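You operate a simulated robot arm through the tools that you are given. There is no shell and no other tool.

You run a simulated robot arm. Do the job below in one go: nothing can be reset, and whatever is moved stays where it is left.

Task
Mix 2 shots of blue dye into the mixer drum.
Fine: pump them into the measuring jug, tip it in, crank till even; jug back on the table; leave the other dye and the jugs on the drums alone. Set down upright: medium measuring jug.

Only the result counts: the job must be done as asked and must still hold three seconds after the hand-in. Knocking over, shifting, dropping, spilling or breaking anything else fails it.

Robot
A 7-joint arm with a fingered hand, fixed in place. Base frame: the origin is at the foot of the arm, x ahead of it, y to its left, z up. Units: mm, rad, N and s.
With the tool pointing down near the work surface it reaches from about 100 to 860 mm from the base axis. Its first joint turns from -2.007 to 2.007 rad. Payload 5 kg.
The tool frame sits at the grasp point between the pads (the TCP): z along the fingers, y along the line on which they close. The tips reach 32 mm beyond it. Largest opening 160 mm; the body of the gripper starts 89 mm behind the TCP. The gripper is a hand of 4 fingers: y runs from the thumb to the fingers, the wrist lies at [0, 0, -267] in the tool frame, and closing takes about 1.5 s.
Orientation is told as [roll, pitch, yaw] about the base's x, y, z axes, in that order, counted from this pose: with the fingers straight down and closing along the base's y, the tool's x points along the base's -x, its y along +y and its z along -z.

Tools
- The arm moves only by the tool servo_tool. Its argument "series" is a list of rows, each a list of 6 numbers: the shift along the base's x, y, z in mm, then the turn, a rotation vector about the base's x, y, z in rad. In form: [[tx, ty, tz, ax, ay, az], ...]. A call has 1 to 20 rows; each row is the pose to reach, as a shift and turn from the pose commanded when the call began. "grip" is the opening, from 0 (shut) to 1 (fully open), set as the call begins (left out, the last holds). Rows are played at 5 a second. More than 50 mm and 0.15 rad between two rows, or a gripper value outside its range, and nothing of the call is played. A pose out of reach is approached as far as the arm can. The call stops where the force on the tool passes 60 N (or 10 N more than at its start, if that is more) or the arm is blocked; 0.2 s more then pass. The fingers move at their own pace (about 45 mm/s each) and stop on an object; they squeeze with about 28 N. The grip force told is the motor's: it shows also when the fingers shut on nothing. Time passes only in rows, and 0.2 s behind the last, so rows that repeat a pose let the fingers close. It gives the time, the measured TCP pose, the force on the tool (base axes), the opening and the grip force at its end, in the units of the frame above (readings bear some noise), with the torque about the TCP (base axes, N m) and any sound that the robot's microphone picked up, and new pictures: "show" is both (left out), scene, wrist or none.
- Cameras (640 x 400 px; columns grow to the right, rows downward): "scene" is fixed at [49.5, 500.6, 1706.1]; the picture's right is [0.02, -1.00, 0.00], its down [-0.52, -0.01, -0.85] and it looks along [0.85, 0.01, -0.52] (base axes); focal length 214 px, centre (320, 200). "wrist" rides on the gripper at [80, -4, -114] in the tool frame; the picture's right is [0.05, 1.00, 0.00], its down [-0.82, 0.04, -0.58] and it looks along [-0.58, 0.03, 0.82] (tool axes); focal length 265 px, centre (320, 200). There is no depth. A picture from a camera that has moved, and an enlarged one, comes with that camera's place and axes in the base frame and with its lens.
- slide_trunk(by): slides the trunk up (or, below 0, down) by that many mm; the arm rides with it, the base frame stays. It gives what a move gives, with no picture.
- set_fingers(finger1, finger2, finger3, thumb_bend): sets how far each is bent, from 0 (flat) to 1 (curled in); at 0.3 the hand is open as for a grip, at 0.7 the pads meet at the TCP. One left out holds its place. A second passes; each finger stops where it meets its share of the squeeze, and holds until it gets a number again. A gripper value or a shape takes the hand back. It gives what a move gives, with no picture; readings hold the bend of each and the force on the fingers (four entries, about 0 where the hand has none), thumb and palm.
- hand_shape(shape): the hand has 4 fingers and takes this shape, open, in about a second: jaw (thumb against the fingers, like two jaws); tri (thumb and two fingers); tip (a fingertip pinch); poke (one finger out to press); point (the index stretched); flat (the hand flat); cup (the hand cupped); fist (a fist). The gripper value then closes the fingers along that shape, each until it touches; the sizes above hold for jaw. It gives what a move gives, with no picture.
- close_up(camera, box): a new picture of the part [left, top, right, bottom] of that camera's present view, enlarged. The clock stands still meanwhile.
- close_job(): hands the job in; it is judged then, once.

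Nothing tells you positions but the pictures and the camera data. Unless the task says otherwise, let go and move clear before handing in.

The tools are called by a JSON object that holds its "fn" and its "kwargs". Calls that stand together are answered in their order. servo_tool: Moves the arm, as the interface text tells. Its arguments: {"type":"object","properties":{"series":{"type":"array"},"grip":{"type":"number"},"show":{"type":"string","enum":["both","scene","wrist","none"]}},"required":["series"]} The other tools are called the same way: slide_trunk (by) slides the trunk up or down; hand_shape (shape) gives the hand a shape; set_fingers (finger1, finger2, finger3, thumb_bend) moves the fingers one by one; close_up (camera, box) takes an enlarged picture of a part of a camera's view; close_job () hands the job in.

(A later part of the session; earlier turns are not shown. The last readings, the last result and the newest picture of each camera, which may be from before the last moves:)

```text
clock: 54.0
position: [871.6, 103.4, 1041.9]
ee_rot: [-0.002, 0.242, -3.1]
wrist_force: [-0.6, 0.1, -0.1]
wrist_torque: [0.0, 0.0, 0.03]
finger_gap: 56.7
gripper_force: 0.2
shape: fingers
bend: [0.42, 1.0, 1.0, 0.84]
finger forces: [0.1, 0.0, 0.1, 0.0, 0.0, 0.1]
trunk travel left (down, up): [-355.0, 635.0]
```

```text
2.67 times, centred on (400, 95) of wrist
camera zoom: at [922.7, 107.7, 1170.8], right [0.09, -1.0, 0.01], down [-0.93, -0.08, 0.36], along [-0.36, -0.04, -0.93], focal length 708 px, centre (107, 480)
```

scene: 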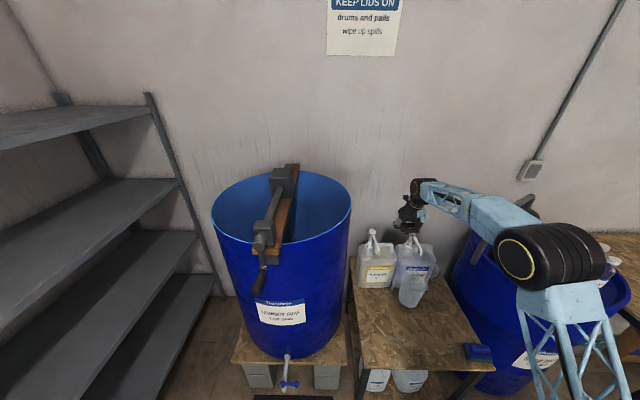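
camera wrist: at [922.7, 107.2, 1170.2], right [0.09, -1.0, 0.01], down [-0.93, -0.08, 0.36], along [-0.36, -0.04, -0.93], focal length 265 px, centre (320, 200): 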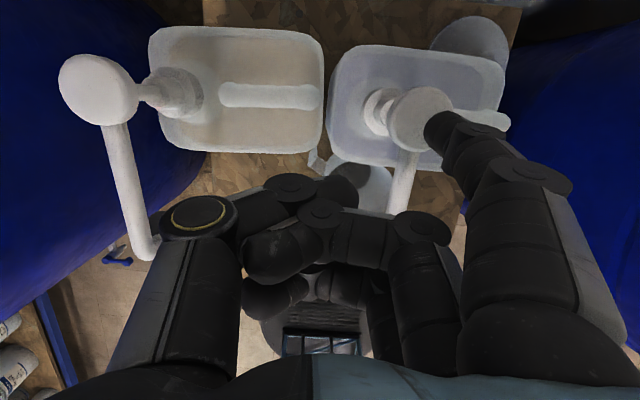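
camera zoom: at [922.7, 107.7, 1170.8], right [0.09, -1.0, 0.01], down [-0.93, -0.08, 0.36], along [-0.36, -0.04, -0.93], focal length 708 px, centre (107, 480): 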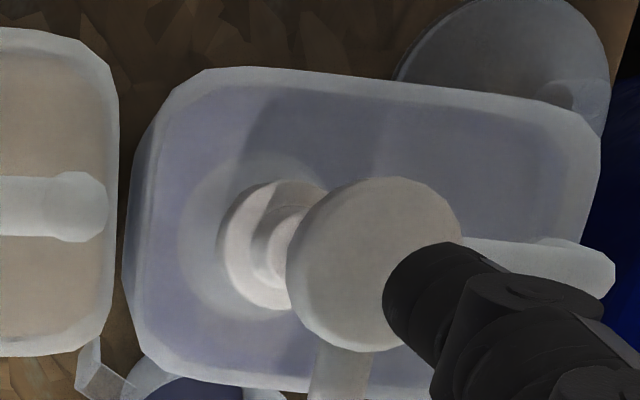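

The pump head is back up and there is blue in the jug. I'll press the second full stroke at the same steady pace.

{"fn": "servo_tool", "kwargs": {"series": [[0, 0, -8, 0, 0, 0], [0, 0, -16, 0, 0, 0], [0, 0, -20, 0, 0, 0], [0, 0, -24, 0, 0, 0], [0, 0, -28, 0, 0, 0], [0, 0, -32, 0, 0, 0], [0, 0, -36, 0, 0, 0], [0, 0, -40, 0, 0, 0], [0, 0, -44, 0, 0, 0], [0, 0, -47, 0, 0, 0], [0, 0, -50, 0, 0, 0], [0, 0, -53, 0, 0, 0], [0, 0, -56, 0, 0, 0], [0, 0, -58, 0, 0, 0], [0, 0, -60, 0, 0, 0], [0, 0, -60, 0, 0, 0]], "show": "none"}}

{"fn": "close_up", "kwargs": {"camera": "scene", "box": [380, 200, 460, 310]}}

```text
clock: 57.5
position: [870.9, 102.3, 985.0]
ee_rot: [-0.003, 0.246, -3.101]
wrist_force: [2.8, 3.7, 20.1]
wrist_torque: [-1.34, -0.81, 0.37]
finger_gap: 57.3
gripper_force: 9.7
shape: fingers
bend: [0.43, 1.0, 1.0, 0.84]
finger forces: [20.1, 0.0, 0.0, 0.0, 0.0, 0.1]
trunk travel left (down, up): [-355.0, 635.0]
```

```text
3.64 times, centred on (420, 255) of scene
camera zoom: at [49.5, 500.6, 1706.1], right [0.02, -1.0, 0.0], down [-0.52, -0.01, -0.85], along [0.85, 0.01, -0.52], focal length 780 px, centre (-44, 0)
```

zoom: 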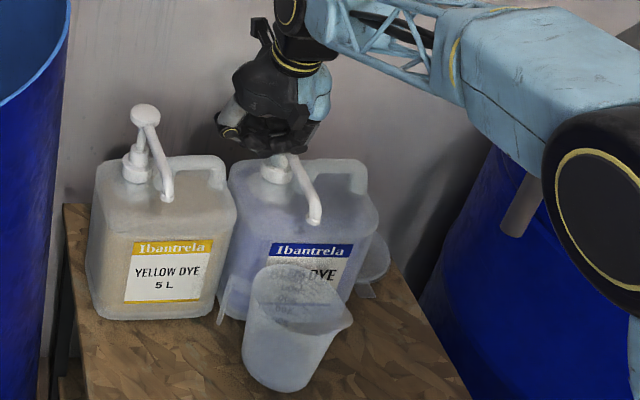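

Second full stroke reached the end stop (20 N) and the stream has stopped. I'll lift off and back away upward.

{"fn": "servo_tool", "kwargs": {"series": [[0, 0, 6, 0, 0, 0], [0, 0, 14, 0, 0, 0], [0, 0, 26, 0, 0, 0], [0, 0, 42, 0, 0, 0], [0, 0, 60, 0, 0, 0], [0, 0, 90, 0, 0, 0], [0, 0, 130, 0, 0, 0], [-20, -10, 170, 0, 0, 0], [-50, -20, 190, 0, 0, 0], [-50, -20, 190, 0, 0, 0]], "show": "both"}}

{"fn": "close_up", "kwargs": {"camera": "scene", "box": [380, 200, 460, 310]}}

```text
clock: 59.6
position: [822.7, 82.9, 1171.8]
ee_rot: [-0.004, 0.242, -3.099]
wrist_force: [-0.3, -0.5, -0.2]
wrist_torque: [-0.02, 0.0, -0.05]
finger_gap: 56.8
gripper_force: 0.0
shape: fingers
bend: [0.42, 1.0, 1.0, 0.84]
finger forces: [0.0, 0.0, 0.0, 0.0, 0.0, 0.0]
trunk travel left (down, up): [-355.0, 635.0]
camera wrist: at [872.7, 87.0, 1300.5], right [0.09, -1.0, 0.01], down [-0.93, -0.08, 0.36], along [-0.36, -0.04, -0.93], focal length 265 px, centre (320, 200)
```

scene: 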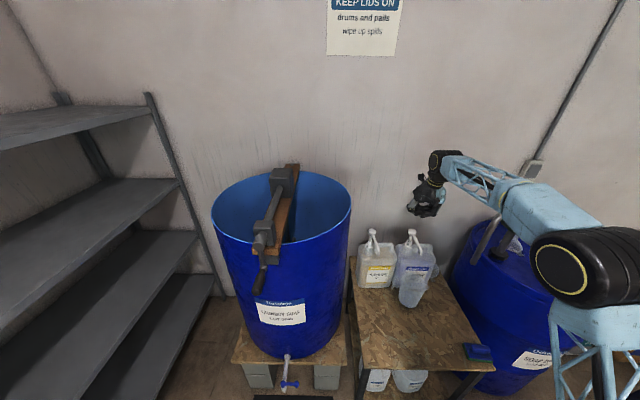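
wrist: 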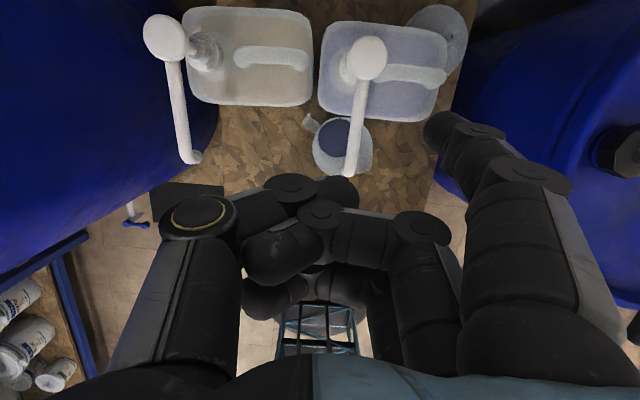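

```text
3.64 times, centred on (420, 255) of scene
camera zoom: at [49.5, 500.6, 1706.1], right [0.02, -1.0, 0.0], down [-0.52, -0.01, -0.85], along [0.85, 0.01, -0.52], focal length 780 px, centre (-44, 0)
```

zoom: 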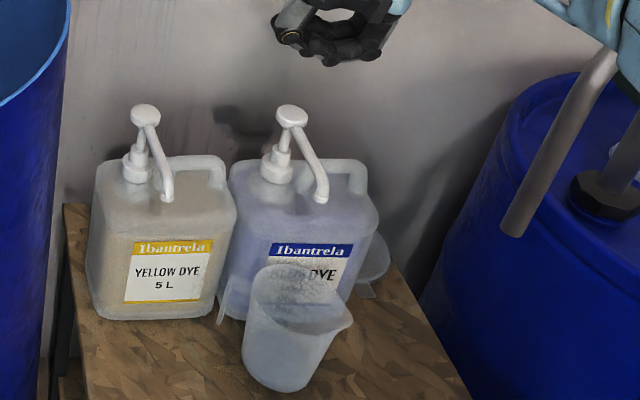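

The pump is back up, the jug is upright with blue dye in it, and nothing spilled. Now I'll reverse the turns and restore the jaw shape to take the jug again.

{"fn": "hand_shape", "kwargs": {"shape": "jaw"}}

{"fn": "servo_tool", "kwargs": {"series": [[-25, -12, 0, 0.003, -0.07, 0], [-50, -25, 0, 0.006, -0.14, 0], [-75, -38, 0, 0.009, -0.21, 0], [-95, -50, 0, 0.011, -0.28, 0]], "show": "none"}}

{"fn": "servo_tool", "kwargs": {"series": [[-15, -4, 0, 0, 0, 0.1], [-30, -8, 0, 0, 0, 0.2], [-45, -12, 0, 0, 0, 0.3], [-60, -18, 0, 0, 0, 0.4], [-70, -25, 0, 0, 0, 0.48]], "show": "none"}}

{"fn": "servo_tool", "kwargs": {"series": [[-12, 0, 0, 0.05, -0.0866, 0], [-24, 0, -5, 0.1, -0.173, 0], [-36, 0, -10, 0.15, -0.26, 0], [-48, 0, -15, 0.2, -0.346, 0], [-60, 0, -20, 0.25, -0.433, 0], [-70, 0, -20, 0.3, -0.52, 0], [-75, 0, -20, 0.349, -0.6046, 0], [-75, 0, -20, 0.349, -0.6046, 0]], "show": "both"}}

```text
clock: 60.5
position: [822.2, 81.2, 1172.3]
ee_rot: [-0.001, 0.244, -3.099]
wrist_force: [0.4, 0.3, -0.7]
wrist_torque: [-0.01, -0.01, -0.01]
finger_gap: 159.8
gripper_force: 0.1
shape: jaw
bend: [0.3, 0.3, 0.3, 0.3]
finger forces: [0.0, 0.0, 0.0, 0.1, 0.1, 0.1]
trunk travel left (down, up): [-355.0, 635.0]
```

```text
clock: 61.5
position: [726.9, 33.4, 1174.5]
ee_rot: [0.001, 0.523, -3.099]
wrist_force: [0.4, -0.9, -0.2]
wrist_torque: [0.01, 0.01, 0.03]
finger_gap: 159.9
gripper_force: 0.0
shape: jaw
bend: [0.3, 0.3, 0.3, 0.3]
finger forces: [0.0, 0.0, 0.0, 0.1, 0.1, 0.1]
trunk travel left (down, up): [-355.0, 635.0]
```

```text
clock: 62.8
position: [657.5, 7.6, 1172.8]
ee_rot: [-0.001, 0.523, -2.616]
wrist_force: [0.0, 0.5, -0.1]
wrist_torque: [-0.01, 0.0, 0.01]
finger_gap: 159.8
gripper_force: 0.2
shape: jaw
bend: [0.3, 0.3, 0.3, 0.3]
finger forces: [0.0, 0.1, 0.0, 0.0, 0.1, 0.0]
trunk travel left (down, up): [-355.0, 635.0]
```

```text
clock: 64.5
position: [582.9, 5.8, 1150.5]
ee_rot: [-0.008, 1.214, -2.626]
wrist_force: [0.5, -0.9, 0.2]
wrist_torque: [0.01, 0.03, 0.01]
finger_gap: 159.9
gripper_force: 0.0
shape: jaw
bend: [0.3, 0.3, 0.3, 0.3]
finger forces: [0.0, 0.0, 0.0, 0.1, 0.0, 0.0]
trunk travel left (down, up): [-355.0, 635.0]
camera wrist: at [512.7, -30.3, 1263.1], right [0.51, -0.86, 0.05], down [-0.69, -0.45, -0.56], along [0.5, 0.26, -0.82], focal length 265 px, centre (320, 200)
```

scene: 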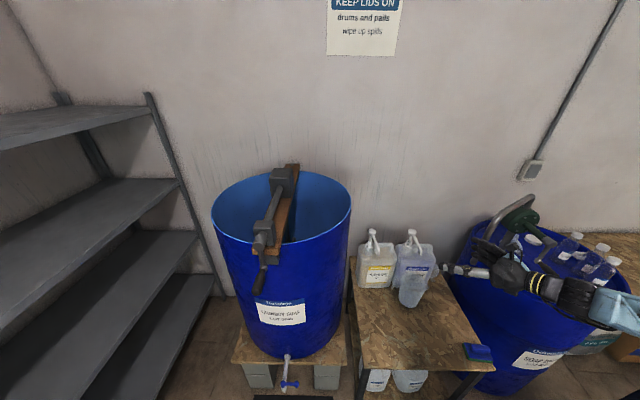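
wrist: 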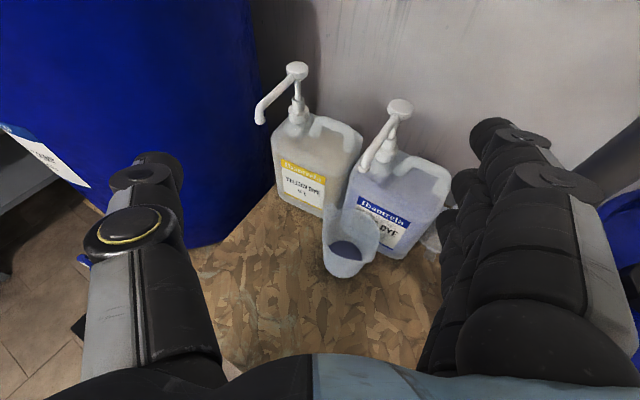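

The jug holds blue dye. I'll lower the trunk and set the opening to 125 mm, then go back in along the same line I left by.

{"fn": "slide_trunk", "kwargs": {"by": -350}}

{"fn": "servo_tool", "kwargs": {"series": [[14, -14, -5, 0, 0, 0], [28, -28, -10, 0, 0, 0], [42, -42, -18, 0, 0, 0], [55, -57, -28, 0, 0, 0], [55, -57, -28, 0, 0, 0]], "grip": 0.82, "show": "both"}}

```text
clock: 68.0
position: [592.8, 9.1, 773.7]
ee_rot: [-0.051, 1.169, -2.665]
wrist_force: [-0.5, -0.1, 0.6]
wrist_torque: [0.05, 0.01, -0.01]
finger_gap: 159.9
gripper_force: 0.1
shape: jaw
bend: [0.3, 0.3, 0.3, 0.3]
finger forces: [0.1, 0.0, 0.1, 0.0, 0.0, 0.0]
trunk travel left (down, up): [-5.0, 985.0]
```

```text
clock: 69.2
position: [637.6, -50.0, 774.8]
ee_rot: [-0.001, 1.222, -2.618]
wrist_force: [-0.3, 1.1, -0.1]
wrist_torque: [0.0, -0.05, -0.01]
finger_gap: 131.8
gripper_force: 0.0
shape: jaw
bend: [0.57, 0.57, 0.57, 0.53]
finger forces: [0.1, 0.0, 0.0, 0.0, 0.0, 0.0]
trunk travel left (down, up): [-5.0, 985.0]
camera wrist: at [566.0, -87.1, 887.6], right [0.51, -0.86, 0.05], down [-0.69, -0.45, -0.57], along [0.51, 0.26, -0.82], focal length 265 px, centre (320, 200)
```

scene: 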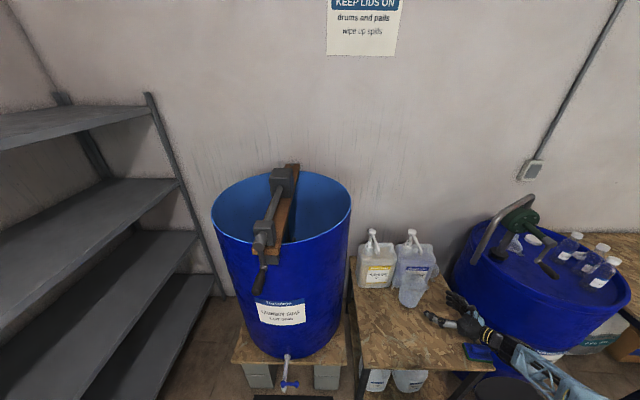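
wrist: 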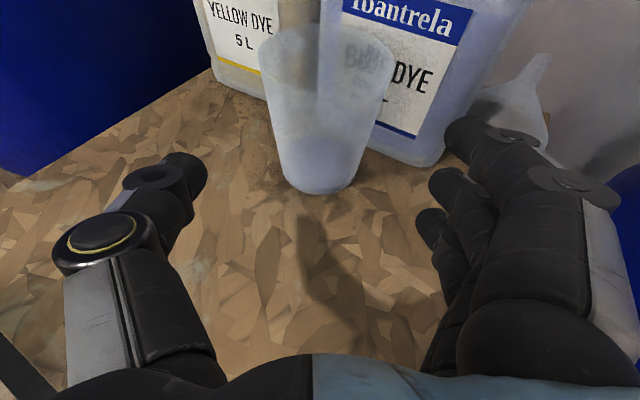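

Aligned as before. I'll go in and lower along the reverse path.

{"fn": "servo_tool", "kwargs": {"series": [[0, 0, -30, 0, 0, 0], [26, 15, -50, 0, 0, 0], [52, 30, -62, 0, 0, 0], [78, 44, -68, 0, 0, 0], [100, 57, -71, 0, 0, 0], [117, 66.5, -71.5, 0, 0, 0], [130, 74, -72, 0, 0, 0], [130, 74, -72, 0, 0, 0]], "show": "both"}}

{"fn": "close_up", "kwargs": {"camera": "scene", "box": [350, 210, 510, 320]}}

```text
clock: 71.0
position: [767.9, 24.5, 702.3]
ee_rot: [0.0, 1.22, -2.619]
wrist_force: [-0.2, -0.4, -0.2]
wrist_torque: [0.03, 0.02, 0.0]
finger_gap: 131.5
gripper_force: 0.0
shape: jaw
bend: [0.57, 0.57, 0.57, 0.53]
finger forces: [0.1, 0.0, 0.0, 0.0, 0.0, 0.2]
trunk travel left (down, up): [-5.0, 985.0]
camera wrist: at [696.3, -13.4, 815.7], right [0.51, -0.86, 0.05], down [-0.69, -0.45, -0.57], along [0.51, 0.26, -0.82], focal length 265 px, centre (320, 200)
```

scene: 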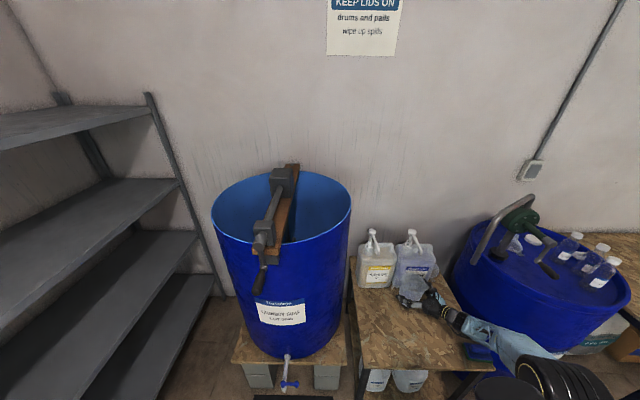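
wrist: 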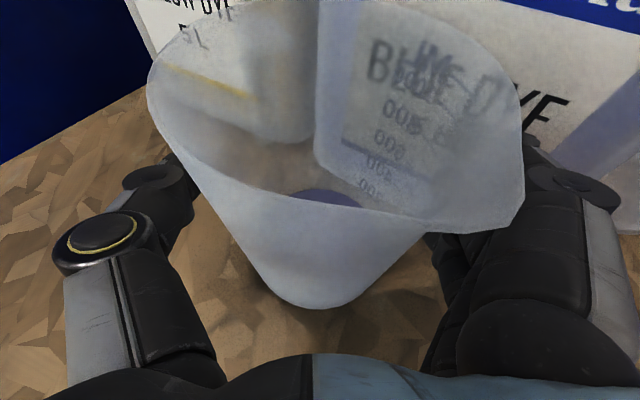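

```text
3.64 times, centred on (430, 265) of scene
camera zoom: at [49.5, 500.6, 1706.1], right [0.02, -1.0, 0.0], down [-0.52, -0.01, -0.85], along [0.85, 0.01, -0.52], focal length 780 px, centre (-80, -36)
```

zoom: 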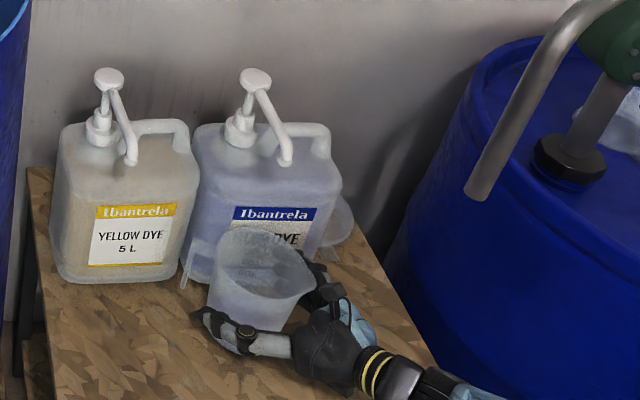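

The hand is around the jug again at the same place. I'll close the grip.

{"fn": "servo_tool", "kwargs": {"series": [[0, 0, 0, 0, 0, 0], [0, 0, 0, 0, 0, 0], [0, 0, 0, 0, 0, 0], [0, 0, 0, 0, 0, 0], [0, 0, 0, 0, 0, 0], [0, 0, 0, 0, 0, 0], [0, 0, 0, 0, 0, 0]], "grip": 0.0, "show": "wrist"}}

```text
clock: 72.6
position: [767.2, 23.7, 702.4]
ee_rot: [-0.003, 1.221, -2.618]
wrist_force: [-0.7, -0.7, -0.1]
wrist_torque: [-0.03, 0.02, 0.04]
finger_gap: 102.1
gripper_force: 28.3
shape: jaw
bend: [0.7, 0.7, 0.7, 0.67]
finger forces: [8.1, 8.1, 8.2, 0.0, 25.0, 0.0]
trunk travel left (down, up): [-5.0, 985.0]
camera wrist: at [696.2, -13.5, 815.6], right [0.51, -0.86, 0.05], down [-0.69, -0.45, -0.57], along [0.51, 0.26, -0.82], focal length 265 px, centre (320, 200)
```

wrist: 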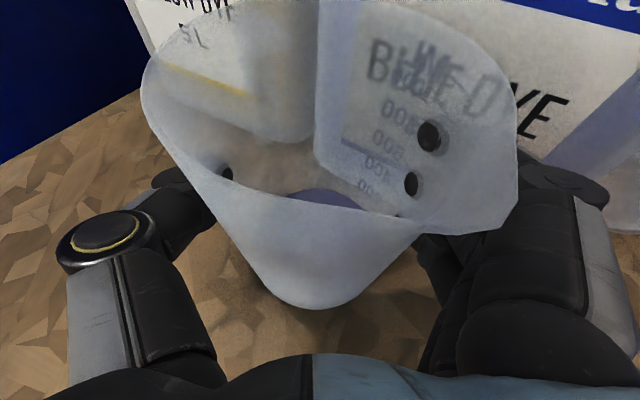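

Grip is firm at 28 N. I'll lift the jug and back away from the containers, below the nozzle.

{"fn": "servo_tool", "kwargs": {"series": [[0, 0, 8, 0, 0, 0], [0, 0, 20, 0, 0, 0], [0, 0, 35, 0, 0, 0], [-10, -5, 45, 0, 0, 0], [-25, -12, 50, 0, 0, 0], [-45, -20, 55, 0, 0, 0], [-68, -28, 60, 0, 0, 0], [-90, -34, 65, 0, 0, 0], [-110, -38, 70, 0, 0, 0], [-130, -40, 75, 0, 0, 0], [-130, -40, 75, 0, 0, 0]], "show": "both"}}

```text
clock: 75.0
position: [637.1, -16.2, 777.8]
ee_rot: [-0.001, 1.221, -2.619]
wrist_force: [-0.8, -0.1, -1.9]
wrist_torque: [-0.03, 0.02, 0.01]
finger_gap: 102.0
gripper_force: 28.4
shape: jaw
bend: [0.7, 0.7, 0.7, 0.67]
finger forces: [8.2, 8.2, 8.2, 0.0, 24.8, 0.0]
trunk travel left (down, up): [-5.0, 985.0]
camera wrist: at [566.3, -53.3, 890.8], right [0.51, -0.86, 0.05], down [-0.69, -0.45, -0.57], along [0.51, 0.26, -0.82], focal length 265 px, centre (320, 200)
```

scene: 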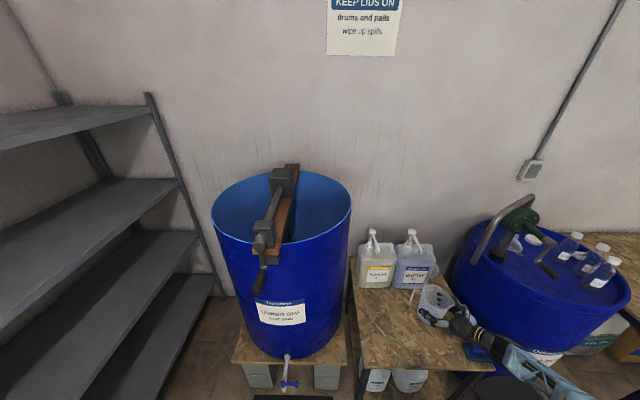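
wrist: 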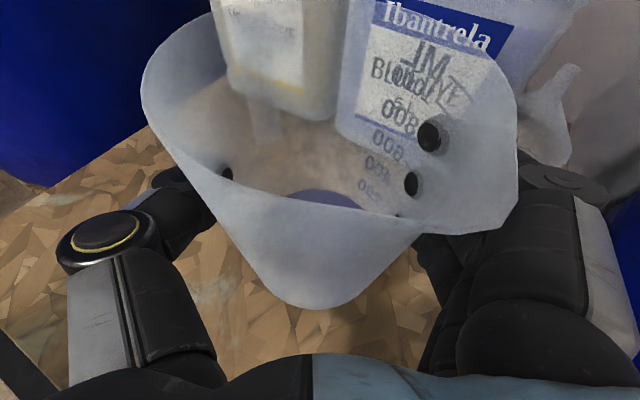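

The jug stays level in the hand with the dye at its bottom. Now I'll raise the trunk to bring it above the drum rim.

{"fn": "slide_trunk", "kwargs": {"by": 640}}

{"fn": "servo_tool", "kwargs": {"series": [[0, 0, 0, 0, 0, 0]], "show": "both"}}

```text
refused: 640 is not a number from -400 to 400
```

```text
clock: 75.4
position: [636.5, -15.3, 778.2]
ee_rot: [-0.002, 1.219, -2.621]
wrist_force: [0.5, -0.4, -1.8]
wrist_torque: [-0.01, 0.06, 0.0]
finger_gap: 102.1
gripper_force: 27.6
shape: jaw
bend: [0.7, 0.7, 0.7, 0.67]
finger forces: [8.2, 8.2, 8.2, 0.0, 24.9, 0.1]
trunk travel left (down, up): [-5.0, 985.0]
camera wrist: at [566.4, -53.3, 890.8], right [0.51, -0.86, 0.05], down [-0.69, -0.45, -0.57], along [0.51, 0.26, -0.82], focal length 265 px, centre (320, 200)
```

scene: 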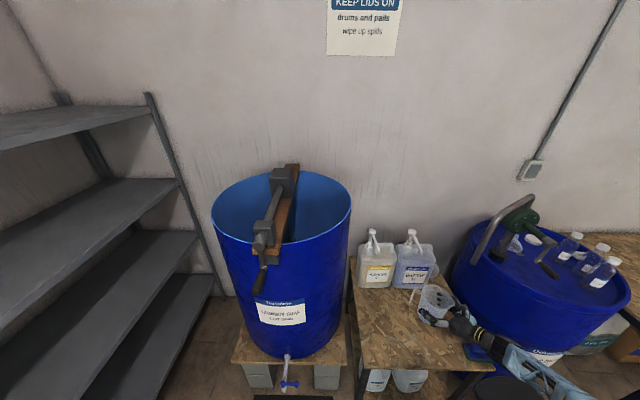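
wrist: 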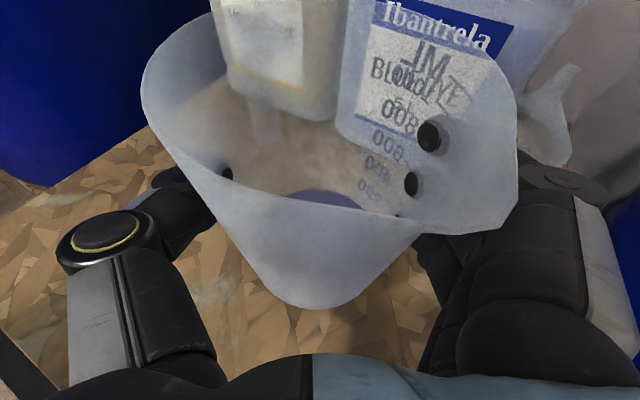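

The slide is limited to 400 mm per call, so I'll do the rise in two parts.

{"fn": "slide_trunk", "kwargs": {"by": 320}}

{"fn": "slide_trunk", "kwargs": {"by": 320}}

{"fn": "servo_tool", "kwargs": {"series": [[0, 0, 0, 0, 0, 0]], "show": "both"}}

```text
clock: 78.5
position: [637.4, -16.5, 1098.0]
ee_rot: [-0.003, 1.223, -2.62]
wrist_force: [0.3, 0.4, -2.1]
wrist_torque: [0.01, 0.01, -0.02]
finger_gap: 102.1
gripper_force: 27.6
shape: jaw
bend: [0.7, 0.7, 0.7, 0.67]
finger forces: [8.2, 8.2, 8.2, 0.0, 24.8, 0.0]
trunk travel left (down, up): [-325.0, 665.0]
```

```text
clock: 81.7
position: [637.2, -15.9, 1417.2]
ee_rot: [-0.003, 1.221, -2.621]
wrist_force: [0.1, -0.9, -2.0]
wrist_torque: [0.0, 0.02, 0.02]
finger_gap: 102.2
gripper_force: 28.1
shape: jaw
bend: [0.7, 0.7, 0.7, 0.67]
finger forces: [8.2, 8.2, 8.2, 0.0, 24.9, 0.1]
trunk travel left (down, up): [-645.0, 345.0]
```

```text
clock: 82.1
position: [638.2, -15.0, 1416.3]
ee_rot: [-0.001, 1.22, -2.619]
wrist_force: [0.1, -0.4, -2.0]
wrist_torque: [-0.02, -0.01, 0.03]
finger_gap: 102.2
gripper_force: 28.3
shape: jaw
bend: [0.7, 0.7, 0.7, 0.67]
finger forces: [8.2, 8.2, 8.2, 0.0, 24.8, 0.0]
trunk travel left (down, up): [-645.0, 345.0]
camera wrist: at [566.5, -53.3, 1530.7], right [0.51, -0.86, 0.05], down [-0.69, -0.45, -0.57], along [0.51, 0.26, -0.82], focal length 265 px, centre (320, 200)
```

scene: 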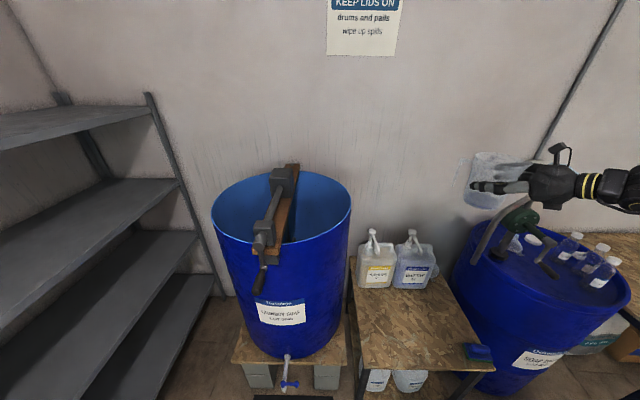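
wrist: 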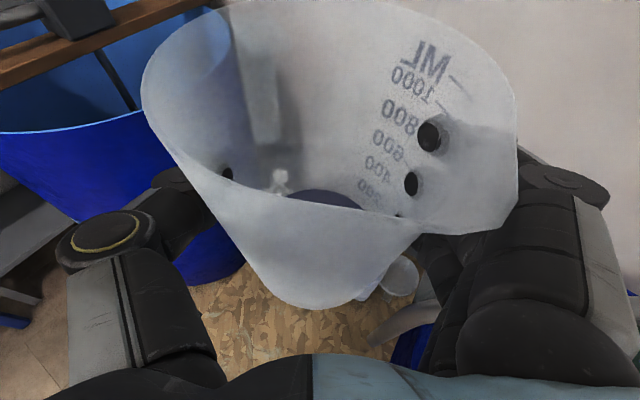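

The jug is high and steady. I'll carry it over the right-front part of the drum opening, clear of the beam and crank.

{"fn": "servo_tool", "kwargs": {"series": [[6, 20, 0, 0, 0, 0.01], [14, 55, 0, 0, 0, 0.02], [24, 92, 0, 0, 0, 0.03], [34, 130, 0, 0, 0, 0.04], [44, 168, 0, 0, 0, 0.05], [54, 206, 0, 0, 0, 0.06], [64, 244, 0, 0, 0, 0.07], [74, 282, 0, 0, 0, 0.08], [84, 320, 0, 0, 0, 0.095], [94, 358, 0, 0, 0, 0.11], [104, 396, 0, 0, 0, 0.125], [114, 434, 0, 0, 0, 0.14], [124, 470, 0, 0, 0, 0.15], [134, 504, 0, 0, 0, 0.16], [141, 533, 0, 0, 0, 0.17], [147, 552, 0, 0, 0, 0.17], [147, 556, 0, 0, 0, 0.17], [147, 556, 0, 0, 0, 0.17]], "show": "both"}}

{"fn": "close_up", "kwargs": {"camera": "scene", "box": [200, 80, 440, 250]}}

```text
clock: 85.9
position: [783.6, 540.3, 1417.5]
ee_rot: [0.0, 1.22, -2.448]
wrist_force: [-0.1, 0.1, -1.5]
wrist_torque: [-0.02, -0.02, -0.02]
finger_gap: 101.9
gripper_force: 27.8
shape: jaw
bend: [0.7, 0.7, 0.7, 0.67]
finger forces: [8.3, 8.1, 8.1, 0.1, 24.6, 0.1]
trunk travel left (down, up): [-645.0, 345.0]
camera wrist: at [720.4, 491.8, 1530.5], right [0.65, -0.76, 0.05], down [-0.61, -0.56, -0.57], along [0.46, 0.34, -0.82], focal length 265 px, centre (320, 200)
```

scene: 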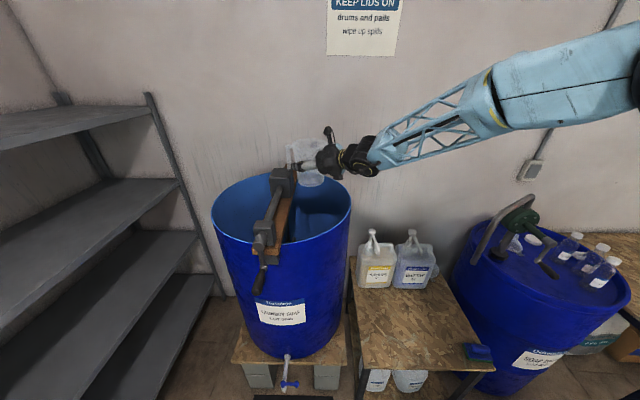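
wrist: 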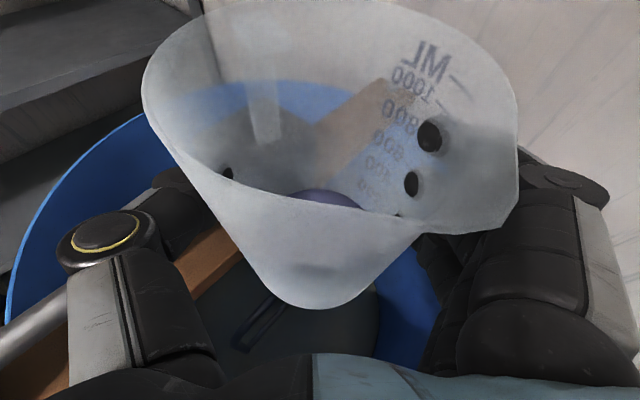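

```text
2.35 times, centred on (320, 165) of scene
camera zoom: at [49.5, 500.6, 1706.1], right [0.02, -1.0, 0.0], down [-0.52, -0.01, -0.85], along [0.85, 0.01, -0.52], focal length 505 px, centre (320, 282)
```

zoom: 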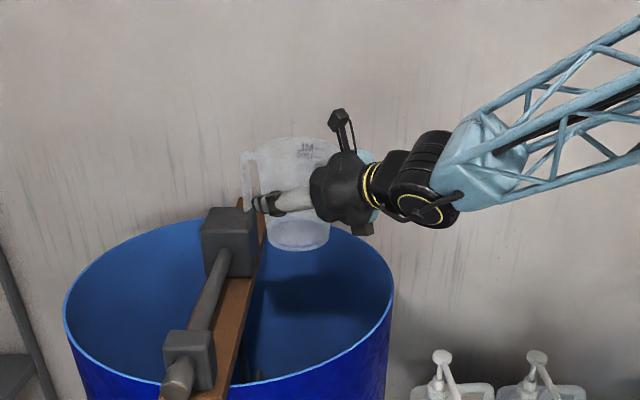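

The jug is over the drum's right half, well inside the rim. I'll start rolling it to the right in a first partial step and check that the arm follows.

{"fn": "servo_tool", "kwargs": {"series": [[0, 0, 0, 0.077, 0.0639, 0], [0, 0, 0, 0.154, 0.128, 0], [0, 0, 0, 0.231, 0.192, 0], [0, 0, 0, 0.308, 0.256, 0], [0, 0, 0, 0.385, 0.32, 0], [0, 0, 0, 0.461, 0.383, 0]], "show": "both"}}

{"fn": "close_up", "kwargs": {"camera": "scene", "box": [200, 80, 440, 250]}}

```text
clock: 87.3
position: [785.5, 539.1, 1416.6]
ee_rot: [-1.106, 0.887, 2.837]
wrist_force: [-0.5, -0.4, -1.8]
wrist_torque: [-0.04, 0.03, 0.03]
finger_gap: 101.8
gripper_force: 28.4
shape: jaw
bend: [0.7, 0.7, 0.7, 0.67]
finger forces: [8.3, 8.3, 8.2, 0.0, 24.4, 0.0]
trunk travel left (down, up): [-645.0, 345.0]
camera wrist: at [762.9, 440.9, 1512.9], right [0.56, -0.64, -0.52], down [-0.82, -0.31, -0.49], along [0.16, 0.7, -0.69], focal length 265 px, centre (320, 200)
```

scene: 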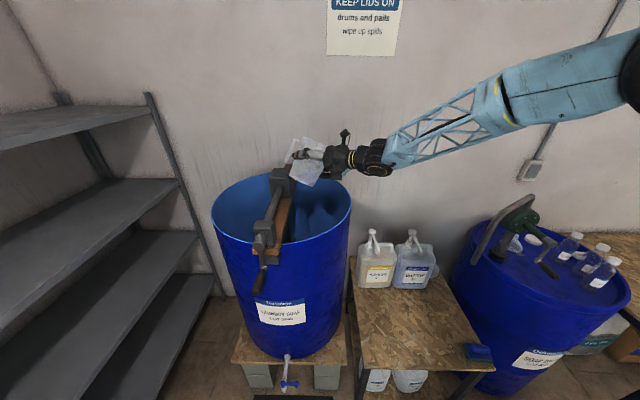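
wrist: 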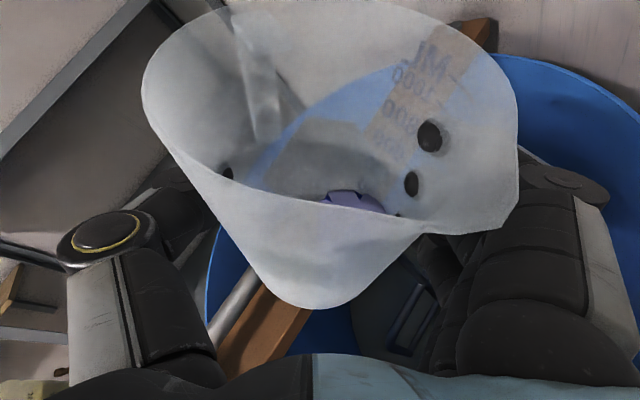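

```text
2.35 times, centred on (320, 165) of scene
camera zoom: at [49.5, 500.6, 1706.1], right [0.02, -1.0, 0.0], down [-0.52, -0.01, -0.85], along [0.85, 0.01, -0.52], focal length 505 px, centre (320, 282)
```

zoom: 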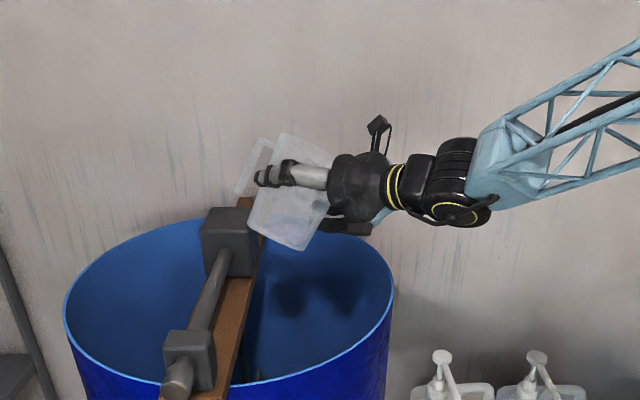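

It's rolling properly and staying over the opening. I'll continue into the pour more slowly.

{"fn": "servo_tool", "kwargs": {"series": [[0, 0, 0, 0.077, 0.0639, 0], [0, 0, 0, 0.154, 0.128, 0], [0, 0, 0, 0.231, 0.192, 0], [0, 0, 0, 0.308, 0.256, 0], [0, 0, 0, 0.385, 0.32, 0], [0, 0, 0, 0.461, 0.383, 0], [0, 0, 0, 0.538, 0.447, 0], [0, 0, 0, 0.615, 0.511, 0], [0, 0, 0, 0.692, 0.575, 0]], "show": "both"}}

{"fn": "close_up", "kwargs": {"camera": "scene", "box": [200, 80, 440, 250]}}

```text
clock: 89.3
position: [784.3, 540.9, 1417.1]
ee_rot: [-1.546, 0.068, 2.614]
wrist_force: [-0.5, 0.0, -1.0]
wrist_torque: [-0.04, 0.0, -0.02]
finger_gap: 101.9
gripper_force: 27.3
shape: jaw
bend: [0.7, 0.7, 0.7, 0.67]
finger forces: [8.4, 8.4, 8.4, 0.1, 24.3, 0.0]
trunk travel left (down, up): [-645.0, 345.0]
camera wrist: at [796.6, 400.4, 1428.3], right [0.09, -0.08, -0.99], down [-0.99, -0.09, -0.08], along [-0.08, 0.99, -0.09], focal length 265 px, centre (320, 200)
```

scene: 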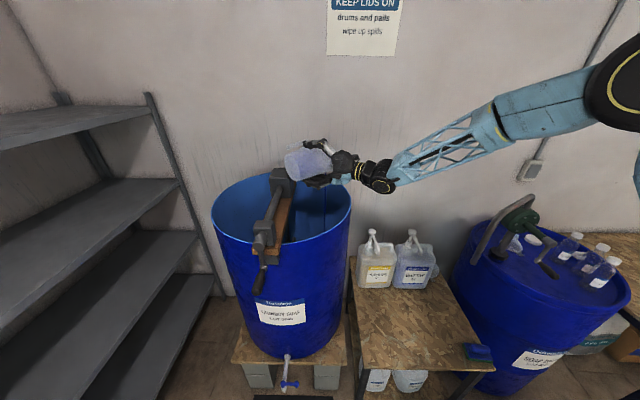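
wrist: 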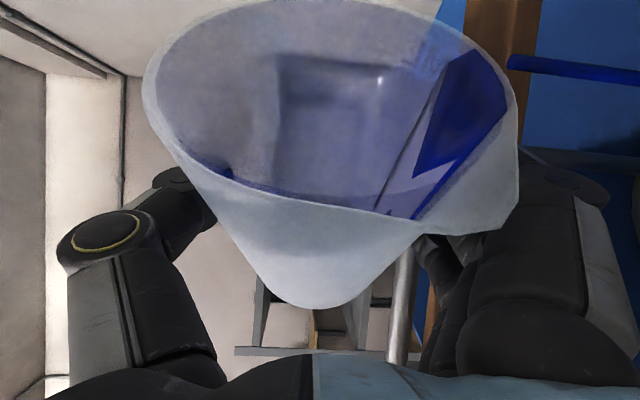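

```text
2.35 times, centred on (320, 165) of scene
camera zoom: at [49.5, 500.6, 1706.1], right [0.02, -1.0, 0.0], down [-0.52, -0.01, -0.85], along [0.85, 0.01, -0.52], focal length 505 px, centre (320, 282)
```

zoom: 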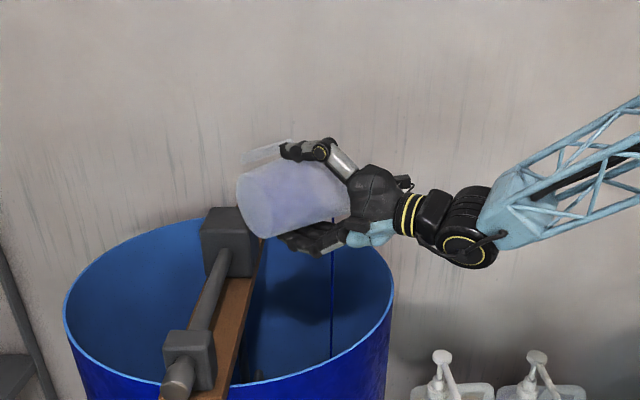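

A blue stream is falling inside the drum. I'll hold and tilt further to empty the jug.

{"fn": "servo_tool", "kwargs": {"series": [[0, 0, 0, 0, 0, 0], [0, 0, 0, 0.05, 0.0415, 0], [0, 0, 0, 0.1, 0.083, 0], [0, 0, 0, 0.15, 0.125, 0], [0, 0, 0, 0.2, 0.166, 0], [0, 0, 0, 0.25, 0.208, 0], [0, 0, 0, 0.3, 0.249, 0], [0, 0, 0, 0.35, 0.291, 0], [0, 0, 0, 0.4, 0.332, 0], [0, 0, 0, 0.45, 0.374, 0], [0, 0, 0, 0.5, 0.415, 0], [0, 0, 0, 0.55, 0.457, 0], [0, 0, 0, 0.6, 0.4985, 0], [0, 0, 0, 0.6, 0.4985, 0], [0, 0, 0, 0.6, 0.4985, 0]], "show": "both"}}

{"fn": "close_up", "kwargs": {"camera": "scene", "box": [200, 80, 440, 250]}}

```text
clock: 92.5
position: [785.2, 540.6, 1416.8]
ee_rot: [-1.858, -0.657, 2.713]
wrist_force: [-0.3, 1.1, -0.2]
wrist_torque: [-0.03, 0.02, 0.01]
finger_gap: 101.6
gripper_force: 28.4
shape: jaw
bend: [0.7, 0.7, 0.7, 0.67]
finger forces: [8.4, 8.3, 8.3, 0.0, 24.2, 0.0]
trunk travel left (down, up): [-645.0, 345.0]
camera wrist: at [780.6, 419.5, 1344.7], right [-0.38, 0.48, -0.79], down [-0.93, -0.17, 0.34], along [0.03, 0.86, 0.51], focal length 265 px, centre (320, 200)
```

scene: 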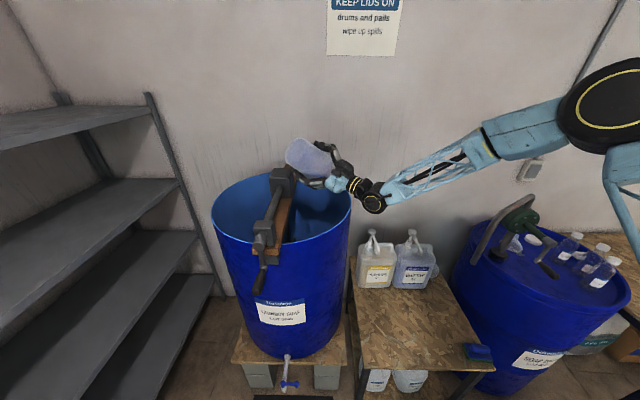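
wrist: 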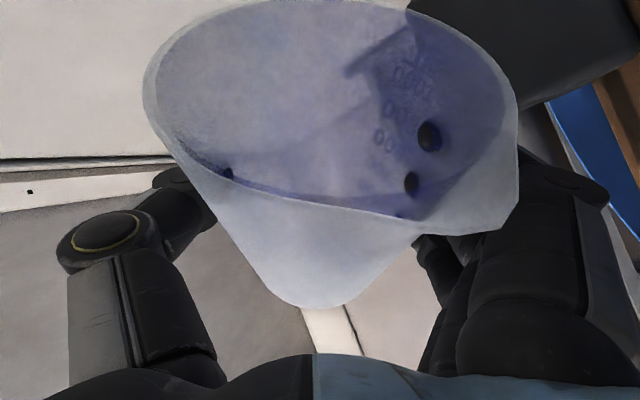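

```text
2.35 times, centred on (320, 165) of scene
camera zoom: at [49.5, 500.6, 1706.1], right [0.02, -1.0, 0.0], down [-0.52, -0.01, -0.85], along [0.85, 0.01, -0.52], focal length 505 px, centre (320, 282)
```

zoom: 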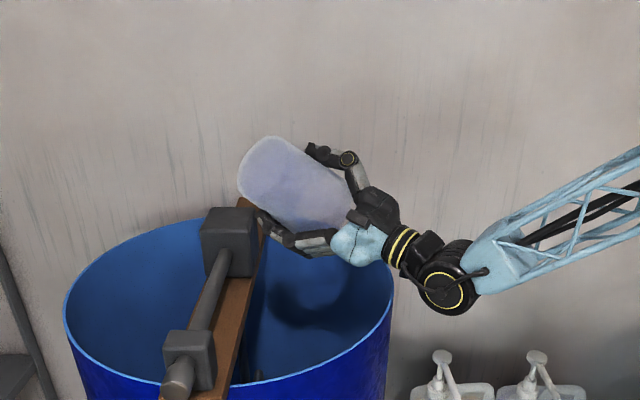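

The stream has ended, leaving only a blue tint on the walls. I'll hold two more seconds to drain and look inside.

{"fn": "servo_tool", "kwargs": {"series": [[0, 0, 0, 0.04, 0.033, 0], [0, 0, 0, 0.08, 0.066, 0], [0, 0, 0, 0.08, 0.066, 0], [0, 0, 0, 0.08, 0.066, 0], [0, 0, 0, 0.08, 0.066, 0], [0, 0, 0, 0.08, 0.066, 0], [0, 0, 0, 0.08, 0.066, 0], [0, 0, 0, 0.08, 0.066, 0], [0, 0, 0, 0.08, 0.066, 0], [0, 0, 0, 0.08, 0.066, 0]], "show": "none"}}

{"fn": "close_up", "kwargs": {"camera": "wrist", "box": [140, 0, 540, 250]}}

{"fn": "close_up", "kwargs": {"camera": "scene", "box": [200, 80, 440, 250]}}

```text
clock: 94.7
position: [785.2, 540.1, 1418.5]
ee_rot: [-1.918, -0.75, 2.751]
wrist_force: [0.4, 0.1, -1.1]
wrist_torque: [-0.01, -0.01, -0.01]
finger_gap: 101.6
gripper_force: 27.8
shape: jaw
bend: [0.7, 0.7, 0.7, 0.67]
finger forces: [8.5, 8.3, 8.2, 0.1, 24.3, 0.0]
trunk travel left (down, up): [-645.0, 345.0]
```

```text
1.60 times, centred on (340, 125) of wrist
camera zoom: at [775.5, 425.4, 1335.9], right [-0.43, 0.54, -0.72], down [-0.9, -0.2, 0.38], along [0.06, 0.81, 0.58], focal length 425 px, centre (288, 320)
```

zoom: 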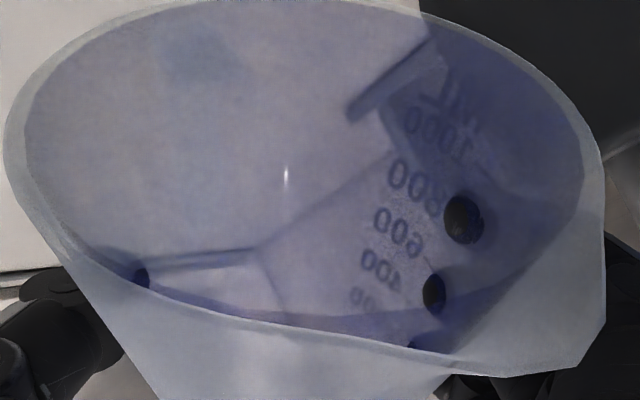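

```text
2.35 times, centred on (320, 165) of scene
camera zoom: at [49.5, 500.6, 1706.1], right [0.02, -1.0, 0.0], down [-0.52, -0.01, -0.85], along [0.85, 0.01, -0.52], focal length 505 px, centre (320, 282)
```

zoom: 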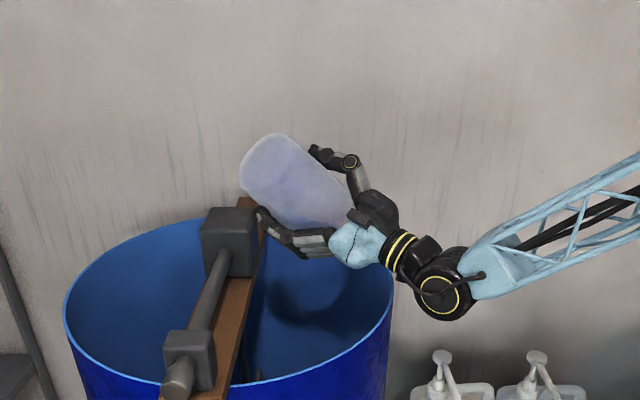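

The jug is empty apart from a thin film. I'll roll it back upright while still over the drum.

{"fn": "servo_tool", "kwargs": {"series": [[0, 0, 0, -0.0917, -0.0762, 0], [0, 0, 0, -0.1834, -0.1523, 0], [0, 0, 0, -0.275, -0.2285, 0], [0, 0, 0, -0.3667, -0.3047, 0], [0, 0, 0, -0.4584, -0.3809, 0], [0, 0, 0, -0.5501, -0.457, 0], [0, 0, 0, -0.6418, -0.5332, 0], [0, 0, 0, -0.7334, -0.6094, 0], [0, 0, 0, -0.8251, -0.6855, 0], [0, 0, 0, -0.9168, -0.7617, 0], [0, 0, 0, -1.0085, -0.8379, 0], [0, 0, 0, -1.1002, -0.914, 0], [0, 0, 0, -1.1918, -0.9902, 0], [0, 0, 0, -1.2835, -1.0664, 0], [0, 0, 0, -1.3752, -1.1426, 0], [0, 0, 0, -1.4669, -1.2187, 0], [0, 0, 0, -1.5586, -1.2949, 0], [0, 0, 0, -1.6502, -1.3711, 0], [0, 0, 0, -1.7419, -1.4472, 0], [0, 0, 0, -1.8336, -1.5234, 0]], "show": "both"}}

```text
clock: 98.9
position: [784.8, 541.8, 1418.5]
ee_rot: [0.011, 1.22, -2.437]
wrist_force: [-0.6, -1.0, -0.4]
wrist_torque: [-0.01, 0.01, -0.02]
finger_gap: 101.7
gripper_force: 28.1
shape: jaw
bend: [0.7, 0.7, 0.7, 0.67]
finger forces: [8.3, 8.1, 8.1, 0.0, 24.4, 0.1]
trunk travel left (down, up): [-645.0, 345.0]
camera wrist: at [720.0, 492.9, 1531.0], right [0.65, -0.76, 0.05], down [-0.6, -0.56, -0.57], along [0.46, 0.34, -0.82], focal length 265 px, centre (320, 200)
```

scene: 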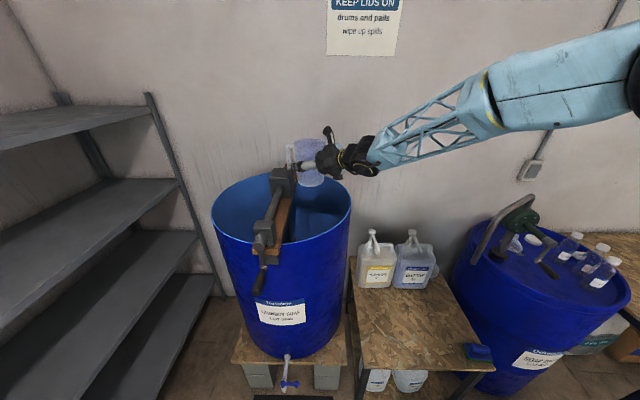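
wrist: 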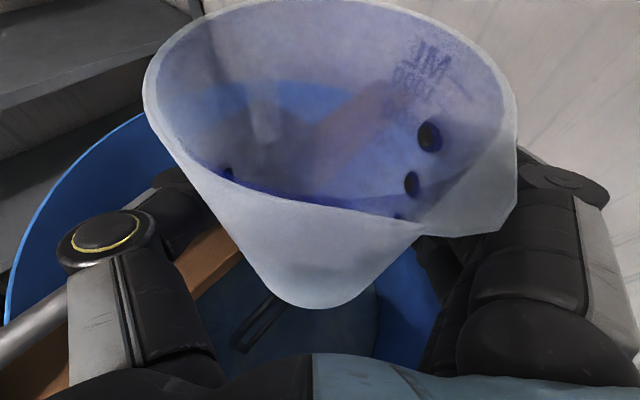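

The jug is upright again. I'll check inside for any leftover dye, and check the drum contents.

{"fn": "close_up", "kwargs": {"camera": "wrist", "box": [140, 0, 540, 250]}}

{"fn": "close_up", "kwargs": {"camera": "wrist", "box": [180, 220, 460, 400]}}

{"fn": "close_up", "kwargs": {"camera": "scene", "box": [200, 120, 380, 260]}}

```text
1.60 times, centred on (340, 125) of wrist
camera zoom: at [720.0, 492.9, 1531.0], right [0.65, -0.76, 0.05], down [-0.6, -0.56, -0.57], along [0.46, 0.34, -0.82], focal length 425 px, centre (288, 320)
```

zoom: 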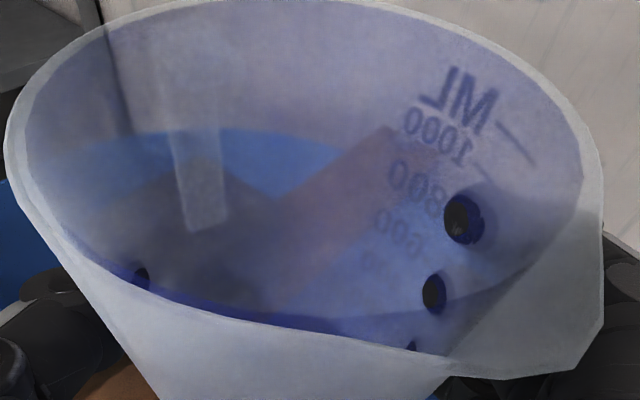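

```text
2.22 times, centred on (320, 310) of wrist
camera zoom: at [720.0, 492.9, 1531.0], right [0.65, -0.76, 0.05], down [-0.6, -0.56, -0.57], along [0.46, 0.34, -0.82], focal length 590 px, centre (320, -44)
```

zoom: 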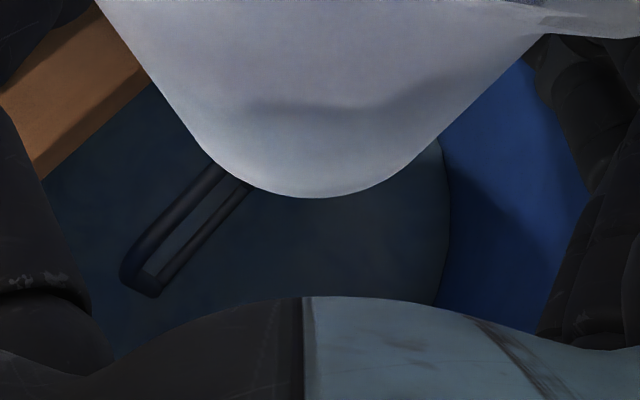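

```text
2.86 times, centred on (290, 190) of scene
camera zoom: at [49.5, 500.6, 1706.1], right [0.02, -1.0, 0.0], down [-0.52, -0.01, -0.85], along [0.85, 0.01, -0.52], focal length 613 px, centre (406, 229)
```

zoom: 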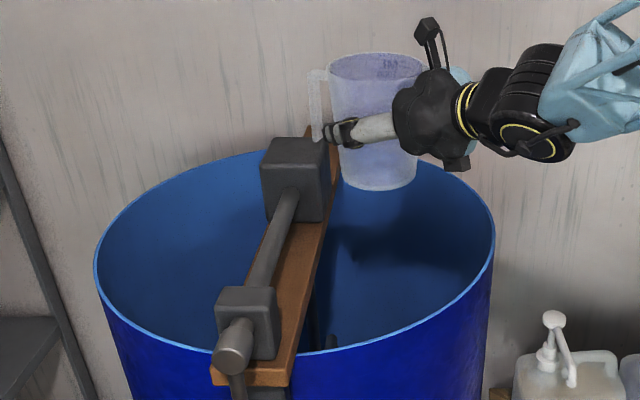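

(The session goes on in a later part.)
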